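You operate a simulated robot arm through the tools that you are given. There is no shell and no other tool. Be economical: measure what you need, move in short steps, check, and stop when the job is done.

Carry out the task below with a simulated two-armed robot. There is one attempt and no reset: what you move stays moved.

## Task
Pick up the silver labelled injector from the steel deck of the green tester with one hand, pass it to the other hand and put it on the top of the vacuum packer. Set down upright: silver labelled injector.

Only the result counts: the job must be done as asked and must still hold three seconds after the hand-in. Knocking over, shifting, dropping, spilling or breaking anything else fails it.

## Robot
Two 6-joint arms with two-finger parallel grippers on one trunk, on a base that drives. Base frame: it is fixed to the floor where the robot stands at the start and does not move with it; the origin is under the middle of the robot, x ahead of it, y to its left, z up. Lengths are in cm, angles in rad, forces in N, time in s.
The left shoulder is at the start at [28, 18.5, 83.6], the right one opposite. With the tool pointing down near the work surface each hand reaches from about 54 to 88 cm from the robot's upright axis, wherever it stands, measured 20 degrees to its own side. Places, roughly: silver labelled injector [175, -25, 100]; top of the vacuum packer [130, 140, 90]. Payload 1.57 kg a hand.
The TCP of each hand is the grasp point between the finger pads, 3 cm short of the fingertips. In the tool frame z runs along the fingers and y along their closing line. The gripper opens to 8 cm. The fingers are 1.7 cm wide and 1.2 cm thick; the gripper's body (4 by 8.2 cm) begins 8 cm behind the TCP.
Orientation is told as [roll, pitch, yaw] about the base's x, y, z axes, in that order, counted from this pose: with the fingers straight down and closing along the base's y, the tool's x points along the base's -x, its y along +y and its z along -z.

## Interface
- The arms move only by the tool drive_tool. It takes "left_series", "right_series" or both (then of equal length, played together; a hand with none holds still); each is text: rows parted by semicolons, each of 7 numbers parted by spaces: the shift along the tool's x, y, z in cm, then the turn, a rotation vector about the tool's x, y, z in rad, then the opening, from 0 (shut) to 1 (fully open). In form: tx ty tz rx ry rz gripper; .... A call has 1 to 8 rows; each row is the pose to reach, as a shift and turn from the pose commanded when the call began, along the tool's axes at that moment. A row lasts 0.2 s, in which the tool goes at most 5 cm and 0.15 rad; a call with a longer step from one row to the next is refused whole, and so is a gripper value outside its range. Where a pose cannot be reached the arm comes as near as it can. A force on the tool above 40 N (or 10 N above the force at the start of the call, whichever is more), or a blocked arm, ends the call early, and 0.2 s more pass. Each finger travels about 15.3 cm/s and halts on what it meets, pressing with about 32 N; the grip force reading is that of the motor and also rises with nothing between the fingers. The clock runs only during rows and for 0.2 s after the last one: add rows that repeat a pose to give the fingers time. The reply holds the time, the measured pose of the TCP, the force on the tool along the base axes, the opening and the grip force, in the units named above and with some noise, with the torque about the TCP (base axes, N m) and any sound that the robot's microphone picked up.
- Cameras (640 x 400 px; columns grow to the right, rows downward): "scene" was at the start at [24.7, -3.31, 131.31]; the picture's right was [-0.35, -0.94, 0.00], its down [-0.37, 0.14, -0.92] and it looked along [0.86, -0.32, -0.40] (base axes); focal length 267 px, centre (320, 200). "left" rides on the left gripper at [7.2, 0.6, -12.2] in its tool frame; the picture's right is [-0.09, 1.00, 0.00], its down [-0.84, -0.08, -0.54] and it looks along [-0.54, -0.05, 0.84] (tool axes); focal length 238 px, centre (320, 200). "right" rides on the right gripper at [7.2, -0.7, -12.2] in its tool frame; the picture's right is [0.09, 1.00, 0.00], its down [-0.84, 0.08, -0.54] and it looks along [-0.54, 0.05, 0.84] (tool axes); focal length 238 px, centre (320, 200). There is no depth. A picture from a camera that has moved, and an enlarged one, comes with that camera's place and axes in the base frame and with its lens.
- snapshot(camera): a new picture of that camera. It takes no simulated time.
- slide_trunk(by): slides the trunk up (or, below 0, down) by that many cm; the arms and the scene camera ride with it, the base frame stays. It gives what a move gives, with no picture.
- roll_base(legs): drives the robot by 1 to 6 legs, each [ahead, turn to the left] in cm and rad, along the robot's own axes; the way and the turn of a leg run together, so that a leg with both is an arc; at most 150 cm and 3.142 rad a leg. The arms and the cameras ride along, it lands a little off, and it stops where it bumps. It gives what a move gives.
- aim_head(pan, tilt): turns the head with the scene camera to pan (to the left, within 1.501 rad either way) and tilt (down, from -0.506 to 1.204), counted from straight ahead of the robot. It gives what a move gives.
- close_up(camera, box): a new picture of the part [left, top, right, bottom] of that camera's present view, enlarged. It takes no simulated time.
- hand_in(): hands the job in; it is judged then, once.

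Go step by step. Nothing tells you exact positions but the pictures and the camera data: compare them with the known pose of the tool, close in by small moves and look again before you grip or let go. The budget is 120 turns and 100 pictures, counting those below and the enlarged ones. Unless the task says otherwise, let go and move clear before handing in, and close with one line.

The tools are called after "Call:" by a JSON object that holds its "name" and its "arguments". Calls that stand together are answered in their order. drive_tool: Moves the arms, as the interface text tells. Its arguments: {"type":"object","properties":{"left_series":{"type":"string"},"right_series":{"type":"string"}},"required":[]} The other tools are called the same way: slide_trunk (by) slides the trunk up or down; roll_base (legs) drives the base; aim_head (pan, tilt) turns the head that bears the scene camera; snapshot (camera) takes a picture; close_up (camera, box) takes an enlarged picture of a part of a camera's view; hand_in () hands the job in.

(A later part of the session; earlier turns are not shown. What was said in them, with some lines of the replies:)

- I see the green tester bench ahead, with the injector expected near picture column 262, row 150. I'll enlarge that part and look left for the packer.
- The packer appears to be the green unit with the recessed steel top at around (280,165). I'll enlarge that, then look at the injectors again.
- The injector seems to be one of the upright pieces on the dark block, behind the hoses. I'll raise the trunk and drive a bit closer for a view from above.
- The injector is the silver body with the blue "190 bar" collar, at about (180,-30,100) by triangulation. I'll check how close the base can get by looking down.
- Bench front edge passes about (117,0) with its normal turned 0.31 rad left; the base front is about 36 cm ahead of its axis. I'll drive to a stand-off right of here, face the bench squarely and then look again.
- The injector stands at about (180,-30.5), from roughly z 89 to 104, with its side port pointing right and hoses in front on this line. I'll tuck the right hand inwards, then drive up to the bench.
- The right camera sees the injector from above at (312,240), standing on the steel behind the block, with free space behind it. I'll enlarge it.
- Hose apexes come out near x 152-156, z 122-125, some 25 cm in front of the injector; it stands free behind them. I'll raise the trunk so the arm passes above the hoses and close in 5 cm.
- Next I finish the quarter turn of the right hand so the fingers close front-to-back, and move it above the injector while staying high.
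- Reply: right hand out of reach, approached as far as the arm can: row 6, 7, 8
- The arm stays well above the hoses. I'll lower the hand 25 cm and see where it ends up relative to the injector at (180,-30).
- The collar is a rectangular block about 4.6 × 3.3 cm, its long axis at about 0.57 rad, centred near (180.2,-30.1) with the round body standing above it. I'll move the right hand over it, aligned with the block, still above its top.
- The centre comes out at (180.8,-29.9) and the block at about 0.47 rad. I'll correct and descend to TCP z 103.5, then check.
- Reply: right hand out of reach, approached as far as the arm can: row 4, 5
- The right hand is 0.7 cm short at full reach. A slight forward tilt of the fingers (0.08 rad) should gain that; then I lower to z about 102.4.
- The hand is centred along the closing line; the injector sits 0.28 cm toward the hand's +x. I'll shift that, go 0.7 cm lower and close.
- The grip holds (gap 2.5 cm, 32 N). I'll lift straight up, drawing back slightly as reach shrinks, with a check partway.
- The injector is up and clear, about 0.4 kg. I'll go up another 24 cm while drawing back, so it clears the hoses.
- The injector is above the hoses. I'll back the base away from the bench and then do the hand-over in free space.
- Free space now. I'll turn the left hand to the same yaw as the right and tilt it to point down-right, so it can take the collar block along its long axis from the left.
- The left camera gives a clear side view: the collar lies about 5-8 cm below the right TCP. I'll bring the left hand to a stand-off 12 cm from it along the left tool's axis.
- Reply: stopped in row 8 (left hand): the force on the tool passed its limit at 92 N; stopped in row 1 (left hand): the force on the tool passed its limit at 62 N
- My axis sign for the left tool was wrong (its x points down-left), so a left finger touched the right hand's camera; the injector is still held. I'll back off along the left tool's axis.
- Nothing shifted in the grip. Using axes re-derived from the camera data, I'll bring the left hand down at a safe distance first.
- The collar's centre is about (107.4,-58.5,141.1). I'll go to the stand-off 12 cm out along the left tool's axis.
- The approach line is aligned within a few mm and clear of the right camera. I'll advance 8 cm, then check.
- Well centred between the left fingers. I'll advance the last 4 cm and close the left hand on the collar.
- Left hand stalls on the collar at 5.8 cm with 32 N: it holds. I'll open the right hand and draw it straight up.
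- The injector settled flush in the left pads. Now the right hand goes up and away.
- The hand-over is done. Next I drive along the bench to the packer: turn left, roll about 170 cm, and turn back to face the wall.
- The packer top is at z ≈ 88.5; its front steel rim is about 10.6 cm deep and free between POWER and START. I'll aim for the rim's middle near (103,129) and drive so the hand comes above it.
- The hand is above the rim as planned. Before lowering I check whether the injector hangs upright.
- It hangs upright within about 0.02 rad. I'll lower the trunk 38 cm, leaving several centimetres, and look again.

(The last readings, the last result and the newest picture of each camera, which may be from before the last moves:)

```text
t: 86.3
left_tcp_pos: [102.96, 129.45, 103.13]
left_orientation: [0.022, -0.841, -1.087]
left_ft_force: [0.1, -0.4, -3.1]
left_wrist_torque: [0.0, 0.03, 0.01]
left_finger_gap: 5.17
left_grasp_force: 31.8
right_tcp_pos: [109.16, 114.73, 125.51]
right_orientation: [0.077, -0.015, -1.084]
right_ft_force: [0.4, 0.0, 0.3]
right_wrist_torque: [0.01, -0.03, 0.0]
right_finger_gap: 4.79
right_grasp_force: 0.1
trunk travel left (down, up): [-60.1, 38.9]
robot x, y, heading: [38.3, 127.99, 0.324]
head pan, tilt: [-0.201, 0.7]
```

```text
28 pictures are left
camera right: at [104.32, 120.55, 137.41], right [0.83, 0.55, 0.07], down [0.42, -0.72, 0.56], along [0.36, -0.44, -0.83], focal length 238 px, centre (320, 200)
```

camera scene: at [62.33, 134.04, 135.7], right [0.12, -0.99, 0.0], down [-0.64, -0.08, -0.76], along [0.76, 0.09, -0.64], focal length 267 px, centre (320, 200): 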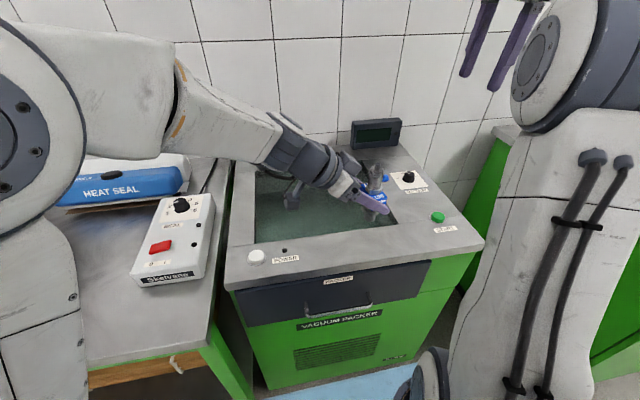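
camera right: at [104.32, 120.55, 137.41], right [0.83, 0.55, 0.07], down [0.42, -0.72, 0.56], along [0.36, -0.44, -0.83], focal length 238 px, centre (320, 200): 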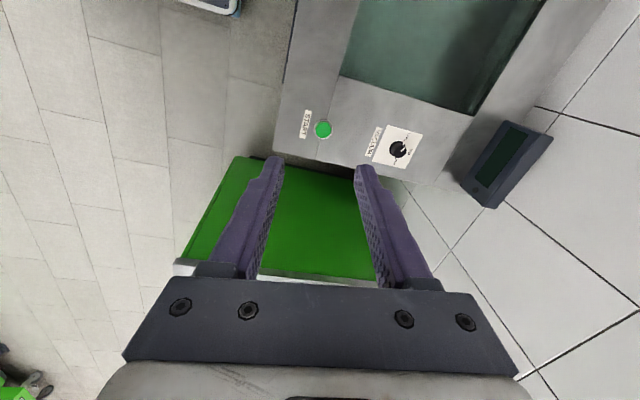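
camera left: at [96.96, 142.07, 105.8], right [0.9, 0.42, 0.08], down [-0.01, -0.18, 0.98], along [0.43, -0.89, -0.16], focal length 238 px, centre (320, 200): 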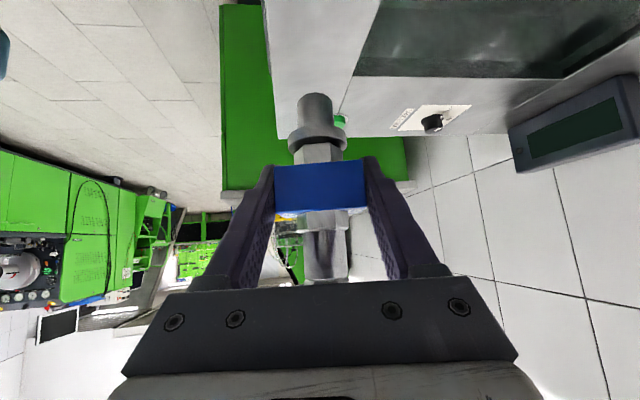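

The foot is above the middle of the rim, roughly 7 cm up. I'll lower 5 cm more by trunk and check the gap.

Call:
{"name": "slide_trunk", "arguments": {"by": -5}}

Call:
{"name": "close_up", "arguments": {"camera": "scene", "box": [310, 150, 430, 270]}}

Call:
{"name": "close_up", "arguments": {"camera": "left", "box": [240, 50, 400, 200]}}

```text
t: 87.2
left_tcp_pos: [103.11, 129.48, 97.98]
left_orientation: [0.023, -0.84, -1.086]
left_ft_force: [0.4, 0.4, -3.3]
left_wrist_torque: [0.03, 0.04, -0.03]
left_finger_gap: 5.2
left_grasp_force: 32.0
right_tcp_pos: [109.14, 114.75, 120.45]
right_orientation: [0.076, -0.015, -1.082]
right_ft_force: [0.5, 0.7, 0.3]
right_wrist_torque: [0.02, -0.02, -0.02]
right_finger_gap: 4.78
right_grasp_force: 0.2
trunk travel left (down, up): [-55.1, 43.9]
robot x, y, heading: [38.79, 128.0, 0.326]
head pan, tilt: [-0.201, 0.7]
```

```text
3.33 times, centred on (370, 210) of scene
camera zoom: at [62.33, 134.04, 130.7], right [0.12, -0.99, 0.0], down [-0.64, -0.08, -0.76], along [0.76, 0.09, -0.64], focal length 890 px, centre (153, 167)
```

zoom: 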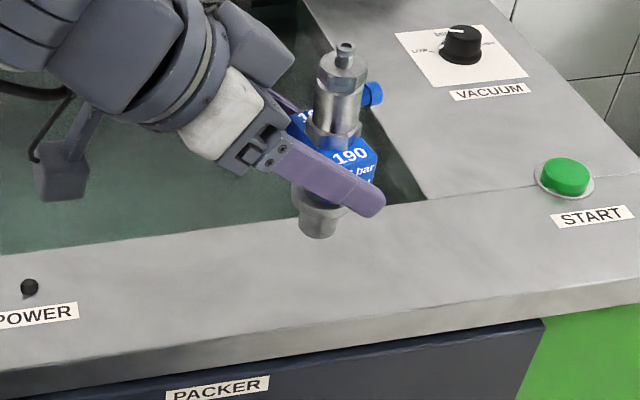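

```text
2.67 times, centred on (320, 125) of left
camera zoom: at [96.96, 142.07, 100.8], right [0.9, 0.42, 0.08], down [-0.01, -0.18, 0.98], along [0.43, -0.89, -0.16], focal length 636 px, centre (320, 400)
```

zoom: 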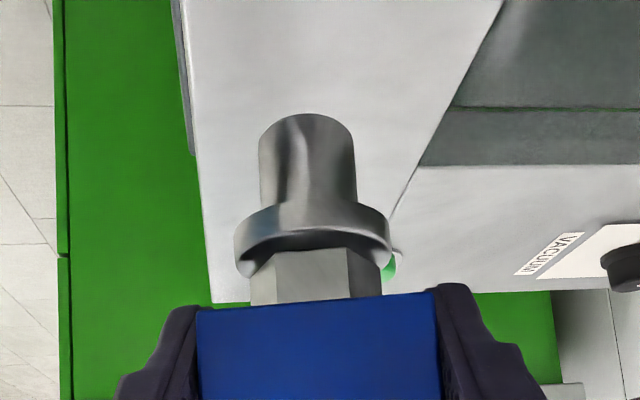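

About 3 cm remain. I'll lower by arm in small steps, watching the force.

Call:
{"name": "drive_tool", "arguments": {"left_series": "0.56 -0.02 0.5 0 0 0 0.4; 1.12 -0.03 1 0 0 0 0.4; 1.3 -0.03 1.17 0 0 0 0.4"}}

Call:
{"name": "close_up", "arguments": {"camera": "left", "box": [240, 50, 400, 200]}}

Call:
{"name": "close_up", "arguments": {"camera": "scene", "box": [330, 170, 410, 250]}}

```text
t: 88.0
left_tcp_pos: [103.1, 129.51, 96.15]
left_orientation: [0.022, -0.841, -1.086]
left_ft_force: [1.2, -0.2, -3.8]
left_wrist_torque: [0.01, 0.0, 0.03]
left_finger_gap: 5.19
left_grasp_force: 32.0
right_tcp_pos: [109.14, 114.71, 120.58]
right_orientation: [0.077, -0.016, -1.084]
right_ft_force: [0.1, -0.5, -0.3]
right_wrist_torque: [0.0, -0.06, 0.03]
right_finger_gap: 4.78
right_grasp_force: 0.0
trunk travel left (down, up): [-55.1, 43.9]
robot x, y, heading: [38.54, 127.62, 0.328]
head pan, tilt: [-0.201, 0.7]
```

```text
2.67 times, centred on (320, 125) of left
camera zoom: at [96.97, 142.06, 99.01], right [0.9, 0.42, 0.08], down [-0.01, -0.18, 0.98], along [0.43, -0.89, -0.16], focal length 636 px, centre (320, 400)
```

zoom: 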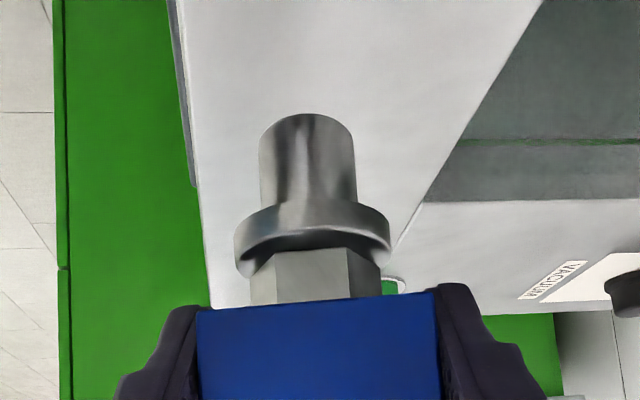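

```text
5.00 times, centred on (370, 210) of scene
camera zoom: at [62.33, 134.04, 130.7], right [0.12, -0.99, 0.0], down [-0.64, -0.08, -0.76], along [0.76, 0.09, -0.64], focal length 1334 px, centre (70, 150)
```

zoom: 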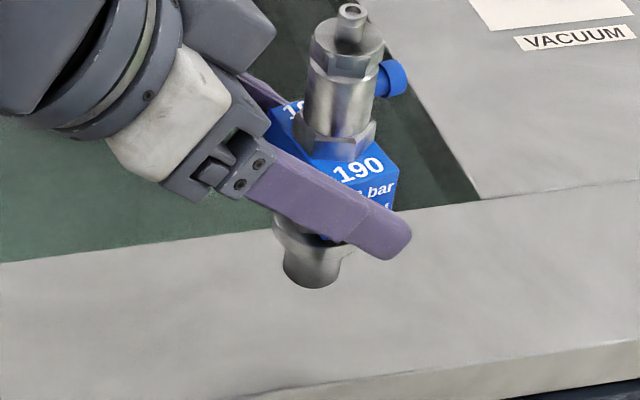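

Call:
{"name": "drive_tool", "arguments": {"left_series": "0.37 -0.01 0.33 0 0 0 0.4; 0.74 -0.02 0.67 0 0 0 0.4; 0.93 -0.02 0.83 0 0 0 0.4"}}

Call:
{"name": "drive_tool", "arguments": {"left_series": "0.15 0 0.13 0 0 0 0.4; 0.3 0 0.27 0 0 0 0.4"}}

Call:
{"name": "close_up", "arguments": {"camera": "left", "box": [240, 50, 400, 200]}}

Call:
{"name": "close_up", "arguments": {"camera": "scene", "box": [330, 170, 410, 250]}}

```text
t: 88.8
left_tcp_pos: [103.17, 129.47, 95.06]
left_orientation: [0.022, -0.839, -1.087]
left_ft_force: [1.3, 0.0, -3.1]
left_wrist_torque: [-0.02, 0.01, -0.02]
left_finger_gap: 5.17
left_grasp_force: 32.6
right_tcp_pos: [109.15, 114.63, 120.57]
right_orientation: [0.077, -0.016, -1.083]
right_ft_force: [0.0, -0.1, 0.2]
right_wrist_torque: [-0.01, 0.04, 0.0]
right_finger_gap: 4.77
right_grasp_force: 0.0
trunk travel left (down, up): [-55.1, 43.9]
robot x, y, heading: [38.49, 127.85, 0.326]
head pan, tilt: [-0.201, 0.7]
```

```text
t: 89.4
left_tcp_pos: [103.1, 129.52, 94.57]
left_orientation: [0.025, -0.84, -1.087]
left_ft_force: [0.0, -0.7, -3.5]
left_wrist_torque: [0.02, -0.01, 0.02]
left_finger_gap: 5.14
left_grasp_force: 31.7
right_tcp_pos: [109.15, 114.68, 120.52]
right_orientation: [0.076, -0.017, -1.083]
right_ft_force: [0.9, -0.3, 0.4]
right_wrist_torque: [-0.01, -0.05, 0.01]
right_finger_gap: 4.78
right_grasp_force: 0.0
trunk travel left (down, up): [-55.1, 43.9]
robot x, y, heading: [38.67, 127.64, 0.32]
head pan, tilt: [-0.201, 0.7]
```

```text
2.67 times, centred on (320, 125) of left
camera zoom: at [97.0, 142.06, 97.39], right [0.9, 0.42, 0.08], down [-0.01, -0.18, 0.98], along [0.43, -0.89, -0.16], focal length 636 px, centre (320, 400)
```

zoom: 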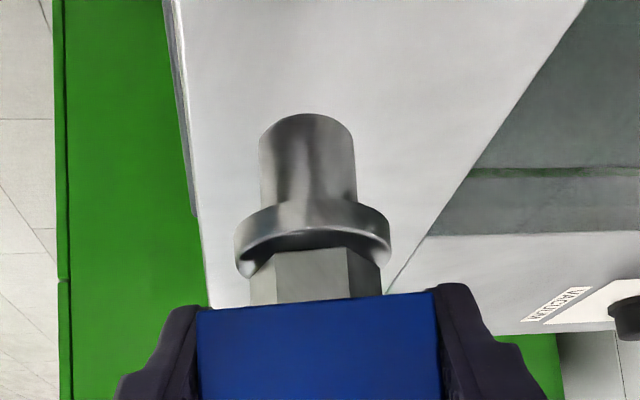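

```text
5.00 times, centred on (370, 210) of scene
camera zoom: at [62.33, 134.04, 130.7], right [0.12, -0.99, 0.0], down [-0.64, -0.08, -0.76], along [0.76, 0.09, -0.64], focal length 1334 px, centre (70, 150)
```

zoom: 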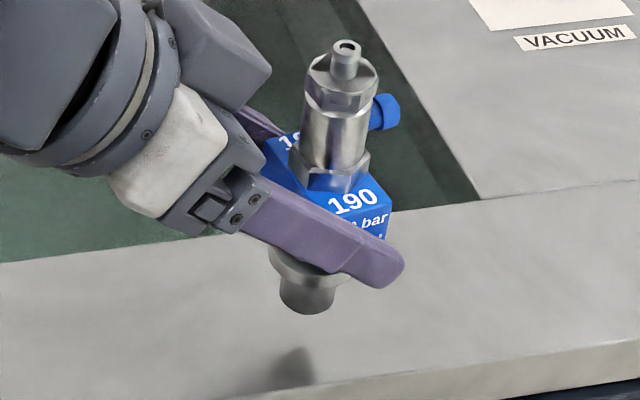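

A faint reflection suggests about 1.5 cm is left. I'll continue in small steps.

Call:
{"name": "drive_tool", "arguments": {"left_series": "0.22 0 0.2 0 0 0 0.4; 0.45 -0.01 0.4 0 0 0 0.4"}}

Call:
{"name": "drive_tool", "arguments": {"left_series": "0.15 0 0.13 0 0 0 0.4; 0.3 0 0.27 0 0 0 0.4"}}

Call:
{"name": "close_up", "arguments": {"camera": "scene", "box": [330, 170, 410, 250]}}

```text
t: 90.0
left_tcp_pos: [103.16, 129.56, 94.02]
left_orientation: [0.025, -0.841, -1.087]
left_ft_force: [0.6, -0.1, -2.9]
left_wrist_torque: [0.04, -0.02, -0.03]
left_finger_gap: 5.18
left_grasp_force: 31.9
right_tcp_pos: [109.2, 114.74, 120.62]
right_orientation: [0.077, -0.016, -1.084]
right_ft_force: [1.3, 0.6, 0.8]
right_wrist_torque: [-0.01, -0.02, -0.01]
right_finger_gap: 4.81
right_grasp_force: 0.1
trunk travel left (down, up): [-55.1, 43.9]
robot x, y, heading: [38.5, 128.21, 0.322]
head pan, tilt: [-0.201, 0.7]
```

```text
t: 90.6
left_tcp_pos: [103.11, 129.51, 93.57]
left_orientation: [0.026, -0.842, -1.087]
left_ft_force: [0.2, 0.0, -3.1]
left_wrist_torque: [0.03, 0.03, 0.03]
left_finger_gap: 5.17
left_grasp_force: 32.0
right_tcp_pos: [109.15, 114.62, 120.6]
right_orientation: [0.077, -0.016, -1.085]
right_ft_force: [-0.8, -0.1, -0.8]
right_wrist_torque: [0.0, 0.02, -0.01]
right_finger_gap: 4.8
right_grasp_force: 0.0
trunk travel left (down, up): [-55.1, 43.9]
robot x, y, heading: [38.62, 127.83, 0.324]
head pan, tilt: [-0.201, 0.7]
```

```text
5.00 times, centred on (370, 210) of scene
camera zoom: at [62.33, 134.04, 130.7], right [0.12, -0.99, 0.0], down [-0.64, -0.08, -0.76], along [0.76, 0.09, -0.64], focal length 1334 px, centre (70, 150)
```

zoom: 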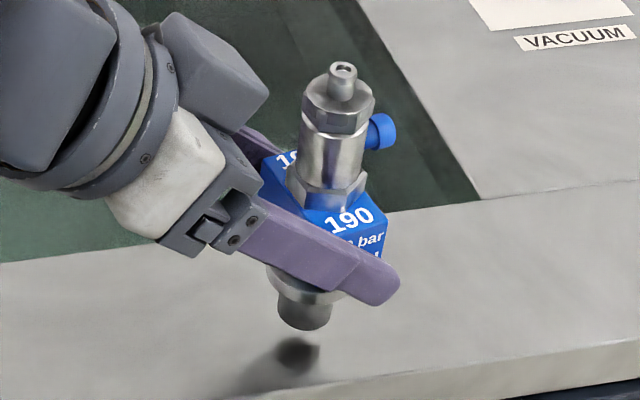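

Less than 1 cm remains. Fine steps now.

Call:
{"name": "drive_tool", "arguments": {"left_series": "0.15 0 0.13 0 0 0 0.4; 0.3 0 0.27 0 0 0 0.4"}}

Call:
{"name": "drive_tool", "arguments": {"left_series": "0.07 0 0.07 0 0 0 0.4; 0.15 0 0.13 0 0 0 0.4"}}

Call:
{"name": "close_up", "arguments": {"camera": "scene", "box": [330, 170, 410, 250]}}

```text
t: 91.2
left_tcp_pos: [103.05, 129.47, 93.2]
left_orientation: [0.024, -0.84, -1.088]
left_ft_force: [-1.1, 0.2, -3.3]
left_wrist_torque: [0.01, 0.02, 0.0]
left_finger_gap: 5.15
left_grasp_force: 32.3
right_tcp_pos: [109.04, 114.77, 120.53]
right_orientation: [0.077, -0.015, -1.084]
right_ft_force: [0.2, 0.1, -0.5]
right_wrist_torque: [-0.01, 0.0, 0.04]
right_finger_gap: 4.79
right_grasp_force: 0.0
trunk travel left (down, up): [-55.1, 43.9]
robot x, y, heading: [38.65, 128.14, 0.323]
head pan, tilt: [-0.201, 0.7]
```

```text
t: 91.8
left_tcp_pos: [103.18, 129.67, 92.9]
left_orientation: [0.022, -0.839, -1.09]
left_ft_force: [0.1, 0.2, -2.6]
left_wrist_torque: [-0.01, -0.02, 0.0]
left_finger_gap: 5.18
left_grasp_force: 32.1
right_tcp_pos: [109.03, 114.71, 120.56]
right_orientation: [0.078, -0.017, -1.084]
right_ft_force: [0.0, -0.3, 0.6]
right_wrist_torque: [0.0, -0.01, -0.01]
right_finger_gap: 4.82
right_grasp_force: 0.1
trunk travel left (down, up): [-55.1, 43.9]
robot x, y, heading: [38.32, 128.13, 0.324]
head pan, tilt: [-0.201, 0.7]
```

```text
5.00 times, centred on (370, 210) of scene
camera zoom: at [62.33, 134.04, 130.7], right [0.12, -0.99, 0.0], down [-0.64, -0.08, -0.76], along [0.76, 0.09, -0.64], focal length 1334 px, centre (70, 150)
```

zoom: 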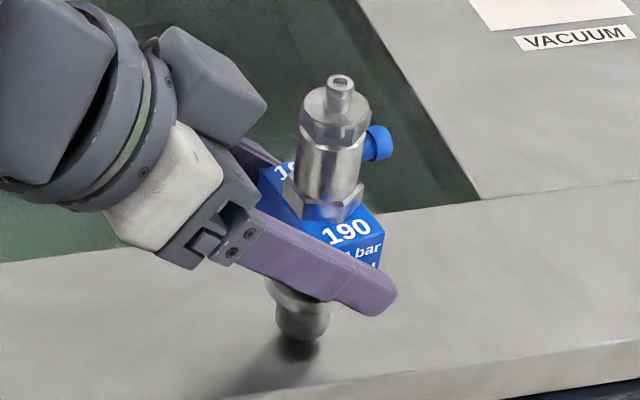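

Call:
{"name": "drive_tool", "arguments": {"left_series": "0.07 0 0.07 0 0 0 0.4; 0.15 0 0.13 0 0 0 0.4"}}

Call:
{"name": "drive_tool", "arguments": {"left_series": "0.05 0 0.05 0 0 0 0.4; 0.1 0 0.09 0 0 0 0.4"}}

Call:
{"name": "close_up", "arguments": {"camera": "scene", "box": [330, 170, 410, 250]}}

```text
t: 92.4
left_tcp_pos: [103.2, 129.52, 92.8]
left_orientation: [0.022, -0.839, -1.087]
left_ft_force: [-0.3, 0.2, -2.4]
left_wrist_torque: [0.03, -0.03, 0.01]
left_finger_gap: 5.17
left_grasp_force: 31.9
right_tcp_pos: [109.04, 114.74, 120.56]
right_orientation: [0.078, -0.016, -1.085]
right_ft_force: [-0.5, 0.4, -0.2]
right_wrist_torque: [0.01, -0.05, 0.03]
right_finger_gap: 4.76
right_grasp_force: 0.0
trunk travel left (down, up): [-55.1, 43.9]
robot x, y, heading: [38.7, 127.83, 0.322]
head pan, tilt: [-0.201, 0.7]
```

```text
t: 93.0
left_tcp_pos: [103.07, 129.55, 92.61]
left_orientation: [0.025, -0.841, -1.088]
left_ft_force: [0.1, -0.2, -3.7]
left_wrist_torque: [0.05, -0.01, 0.02]
left_finger_gap: 5.17
left_grasp_force: 32.5
right_tcp_pos: [109.05, 114.73, 120.59]
right_orientation: [0.077, -0.014, -1.083]
right_ft_force: [-0.1, 0.3, -0.3]
right_wrist_torque: [0.0, 0.0, -0.02]
right_finger_gap: 4.79
right_grasp_force: 0.0
trunk travel left (down, up): [-55.1, 43.9]
robot x, y, heading: [37.71, 128.29, 0.324]
head pan, tilt: [-0.201, 0.7]
```

```text
5.00 times, centred on (370, 210) of scene
camera zoom: at [62.33, 134.04, 130.7], right [0.12, -0.99, 0.0], down [-0.64, -0.08, -0.76], along [0.76, 0.09, -0.64], focal length 1334 px, centre (70, 150)
```

zoom: 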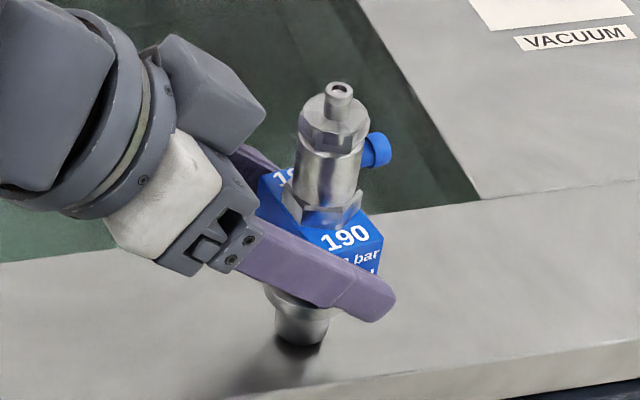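

Call:
{"name": "drive_tool", "arguments": {"left_series": "0.05 0 0.05 0 0 0 0.4; 0.1 0 0.09 0 0 0 0.4"}}

Call:
{"name": "drive_tool", "arguments": {"left_series": "0.05 0 0.05 0 0 0 0.4; 0.1 0 0.09 0 0 0 0.4"}}

```text
t: 93.6
left_tcp_pos: [103.16, 129.5, 92.59]
left_orientation: [0.021, -0.841, -1.087]
left_ft_force: [0.8, -0.1, -3.3]
left_wrist_torque: [0.0, 0.04, 0.0]
left_finger_gap: 5.16
left_grasp_force: 32.0
right_tcp_pos: [109.15, 114.7, 120.55]
right_orientation: [0.075, -0.016, -1.084]
right_ft_force: [0.0, 0.8, -1.2]
right_wrist_torque: [-0.01, 0.02, 0.0]
right_finger_gap: 4.8
right_grasp_force: 0.0
trunk travel left (down, up): [-55.1, 43.9]
robot x, y, heading: [38.48, 128.25, 0.326]
head pan, tilt: [-0.201, 0.7]
```

```text
t: 94.2
left_tcp_pos: [103.01, 129.5, 92.31]
left_orientation: [0.023, -0.841, -1.088]
left_ft_force: [-0.5, 0.2, -4.3]
left_wrist_torque: [0.04, 0.03, 0.02]
left_finger_gap: 5.17
left_grasp_force: 31.8
right_tcp_pos: [109.13, 114.67, 120.5]
right_orientation: [0.076, -0.015, -1.083]
right_ft_force: [0.2, 0.3, 0.0]
right_wrist_torque: [-0.01, -0.03, -0.03]
right_finger_gap: 4.78
right_grasp_force: 0.0
trunk travel left (down, up): [-55.1, 43.9]
robot x, y, heading: [38.66, 128.18, 0.321]
head pan, tilt: [-0.201, 0.7]
```

Call:
{"name": "drive_tool", "arguments": {"left_series": "0.05 0 0.05 0 0 0 0.4; 0.1 0 0.09 0 0 0 0.4"}}

Call:
{"name": "close_up", "arguments": {"camera": "scene", "box": [345, 200, 395, 250]}}

Call:
{"name": "close_up", "arguments": {"camera": "left", "box": [260, 60, 380, 160]}}

```text
t: 94.8
left_tcp_pos: [103.05, 129.4, 92.18]
left_orientation: [0.024, -0.841, -1.088]
left_ft_force: [0.2, -0.3, -3.1]
left_wrist_torque: [0.0, 0.02, 0.0]
left_finger_gap: 5.19
left_grasp_force: 31.7
right_tcp_pos: [109.12, 114.75, 120.56]
right_orientation: [0.077, -0.014, -1.084]
right_ft_force: [0.0, -0.4, 0.7]
right_wrist_torque: [0.0, -0.04, 0.01]
right_finger_gap: 4.78
right_grasp_force: 0.0
trunk travel left (down, up): [-55.1, 43.9]
robot x, y, heading: [38.7, 128.0, 0.324]
head pan, tilt: [-0.201, 0.7]
```

```text
8.00 times, centred on (370, 225) of scene
camera zoom: at [62.33, 134.04, 130.7], right [0.12, -0.99, 0.0], down [-0.64, -0.08, -0.76], along [0.76, 0.09, -0.64], focal length 2135 px, centre (-80, 0)
```

zoom: 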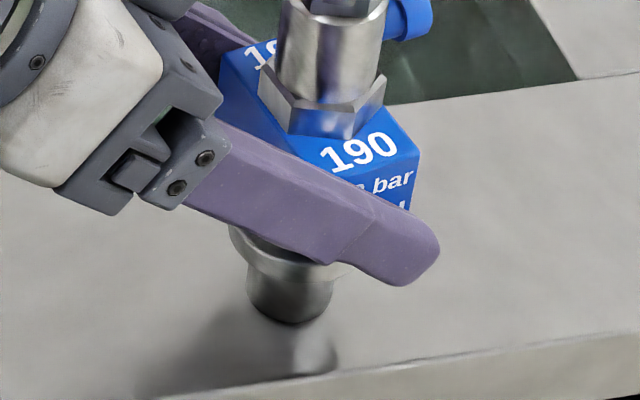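

```text
4.00 times, centred on (320, 110) of left
camera zoom: at [96.99, 142.08, 95.04], right [0.9, 0.42, 0.08], down [-0.01, -0.18, 0.98], along [0.43, -0.89, -0.16], focal length 953 px, centre (320, 560)
```

zoom: 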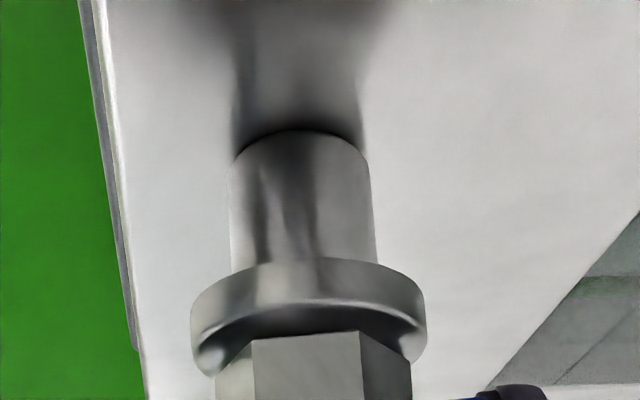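

Call:
{"name": "drive_tool", "arguments": {"left_series": "0.05 0 0.05 0 0 0 0.4; 0.1 0 0.09 0 0 0 0.4"}}

Call:
{"name": "drive_tool", "arguments": {"left_series": "0.05 0 0.05 0 0 0 0.4; 0.1 0 0.09 0 0 0 0.4"}}

```text
t: 95.4
left_tcp_pos: [103.22, 129.56, 92.28]
left_orientation: [0.025, -0.843, -1.09]
left_ft_force: [-1.1, 1.6, 5.6]
left_wrist_torque: [0.05, 0.13, -0.02]
left_finger_gap: 5.19
left_grasp_force: 31.7
right_tcp_pos: [109.17, 114.66, 120.63]
right_orientation: [0.077, -0.015, -1.085]
right_ft_force: [-0.1, 1.1, 0.5]
right_wrist_torque: [-0.02, 0.0, 0.01]
right_finger_gap: 4.79
right_grasp_force: 0.1
trunk travel left (down, up): [-55.1, 43.9]
robot x, y, heading: [38.84, 128.35, 0.323]
head pan, tilt: [-0.201, 0.7]
```

```text
t: 96.0
left_tcp_pos: [103.05, 129.54, 92.15]
left_orientation: [0.026, -0.845, -1.088]
left_ft_force: [-3.5, 4.8, 19.8]
left_wrist_torque: [0.22, 0.33, -0.02]
left_finger_gap: 5.19
left_grasp_force: 31.5
right_tcp_pos: [108.96, 114.62, 120.58]
right_orientation: [0.076, -0.016, -1.085]
right_ft_force: [0.9, 0.2, -0.1]
right_wrist_torque: [-0.05, -0.01, -0.01]
right_finger_gap: 4.82
right_grasp_force: 0.1
trunk travel left (down, up): [-55.1, 43.9]
robot x, y, heading: [38.74, 127.8, 0.322]
head pan, tilt: [-0.201, 0.7]
```

Contact: 20 N up. I'll relax by 1 mm and open the left hand slowly.

Call:
{"name": "drive_tool", "arguments": {"left_series": "-0.1 0 -0.09 0 0 0 0.4; -0.1 0 -0.09 0 0 0 0.6; -0.1 0 -0.09 0 0 0 0.66; -0.1 0 -0.09 0 0 0 0.72; -0.1 0 -0.09 0 0 0 0.85; -0.1 0 -0.09 0 0 0 1; -0.1 0 -0.09 0 0 0 1"}}

Call:
{"name": "close_up", "arguments": {"camera": "scene", "box": [320, 160, 420, 260]}}

Call:
{"name": "snapshot", "arguments": {"camera": "left"}}

```text
t: 97.6
left_tcp_pos: [103.17, 129.47, 92.16]
left_orientation: [0.025, -0.841, -1.088]
left_ft_force: [-0.6, -0.2, 0.0]
left_wrist_torque: [0.04, 0.01, 0.0]
left_finger_gap: 7.98
left_grasp_force: 0.0
right_tcp_pos: [108.98, 114.73, 120.57]
right_orientation: [0.077, -0.015, -1.084]
right_ft_force: [0.3, 0.3, -0.2]
right_wrist_torque: [0.01, -0.02, 0.0]
right_finger_gap: 4.82
right_grasp_force: 0.1
trunk travel left (down, up): [-55.1, 43.9]
robot x, y, heading: [38.91, 128.02, 0.321]
head pan, tilt: [-0.201, 0.7]
```

```text
4.00 times, centred on (370, 210) of scene
camera zoom: at [62.32, 134.05, 130.7], right [0.12, -0.99, 0.0], down [-0.64, -0.08, -0.76], along [0.76, 0.09, -0.64], focal length 1068 px, centre (120, 160)
```

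zoom: 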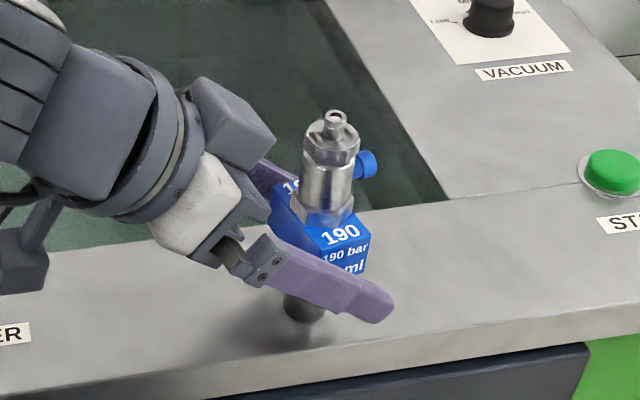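

```text
15 pictures are left
camera left: at [97.0, 142.09, 94.94], right [0.9, 0.42, 0.08], down [-0.01, -0.18, 0.98], along [0.43, -0.89, -0.16], focal length 238 px, centre (320, 200)
```

left: 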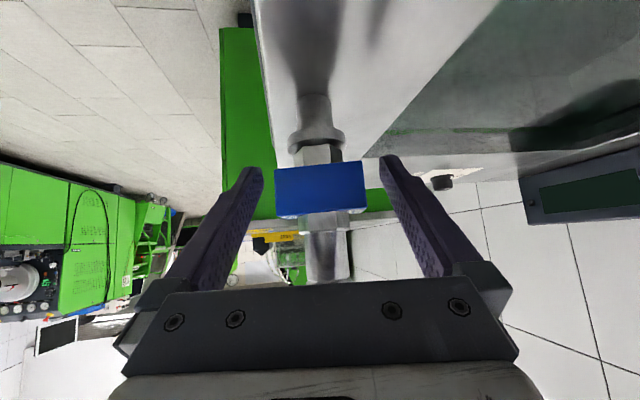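

The injector stands free on the rim, with both fingers clear. I'll withdraw along the tool's axis.

Call:
{"name": "drive_tool", "arguments": {"left_series": "0 0 -2 0 0 0 1; 0 0 -5 0 0 0 1; 0 0 -9 0 0 0 1; 0 0 -13 0 0 0 1; 0 0 -17 0 0 0 1; 0 0 -21 0 0 0 1"}}

Call:
{"name": "snapshot", "arguments": {"camera": "scene"}}

Call:
{"name": "close_up", "arguments": {"camera": "scene", "box": [320, 160, 420, 260]}}

```text
t: 99.0
left_tcp_pos: [95.44, 143.09, 106.09]
left_orientation: [0.023, -0.838, -1.087]
left_ft_force: [0.5, -0.1, 0.7]
left_wrist_torque: [0.0, 0.01, -0.01]
left_finger_gap: 8.02
left_grasp_force: 0.0
right_tcp_pos: [109.17, 114.72, 120.5]
right_orientation: [0.076, -0.016, -1.083]
right_ft_force: [0.1, -0.5, -0.8]
right_wrist_torque: [0.01, -0.01, 0.01]
right_finger_gap: 4.8
right_grasp_force: 0.0
trunk travel left (down, up): [-55.1, 43.9]
robot x, y, heading: [38.76, 128.16, 0.32]
head pan, tilt: [-0.201, 0.7]
```

```text
14 pictures are left
camera scene: at [62.34, 134.04, 130.69], right [0.12, -0.99, 0.0], down [-0.64, -0.08, -0.76], along [0.76, 0.09, -0.64], focal length 267 px, centre (320, 200)
```

scene: 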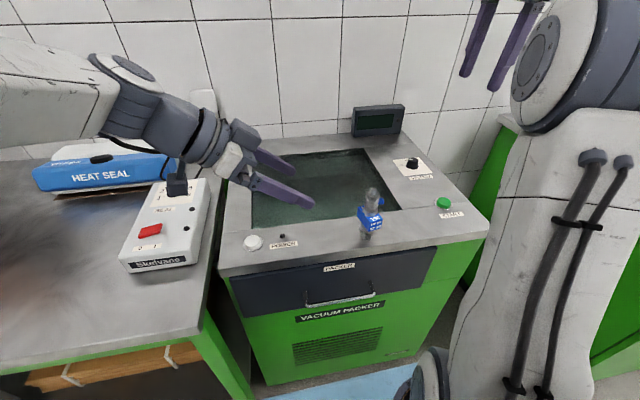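

```text
4.00 times, centred on (370, 210) of scene
camera zoom: at [62.34, 134.04, 130.69], right [0.12, -0.99, 0.0], down [-0.64, -0.08, -0.76], along [0.76, 0.09, -0.64], focal length 1068 px, centre (120, 160)
```

zoom: 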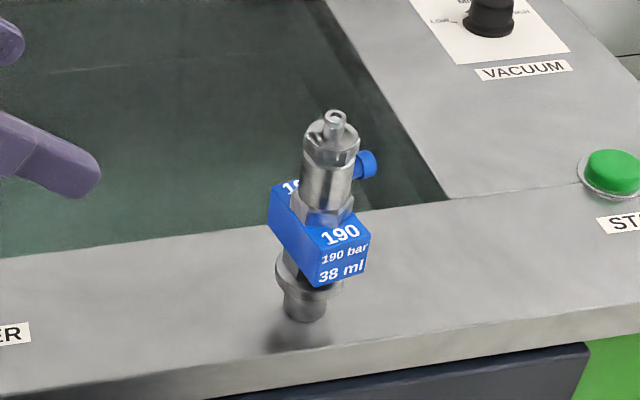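

The silver 190 bar injector stands upright on the vacuum packer's front rim, both hands are clear and nothing else appears disturbed, so I'm handing in.

Call:
{"name": "hand_in", "arguments": {}}

```text
The job is handed in.
```

The silver labelled injector was picked up with the right hand, passed to the left hand, and set upright on the front rim of the vacuum packer's top. Both hands were clear at hand-in. During the pass a left finger bumped the right hand's camera, but the injector stayed gripped and nothing else was seen to move.
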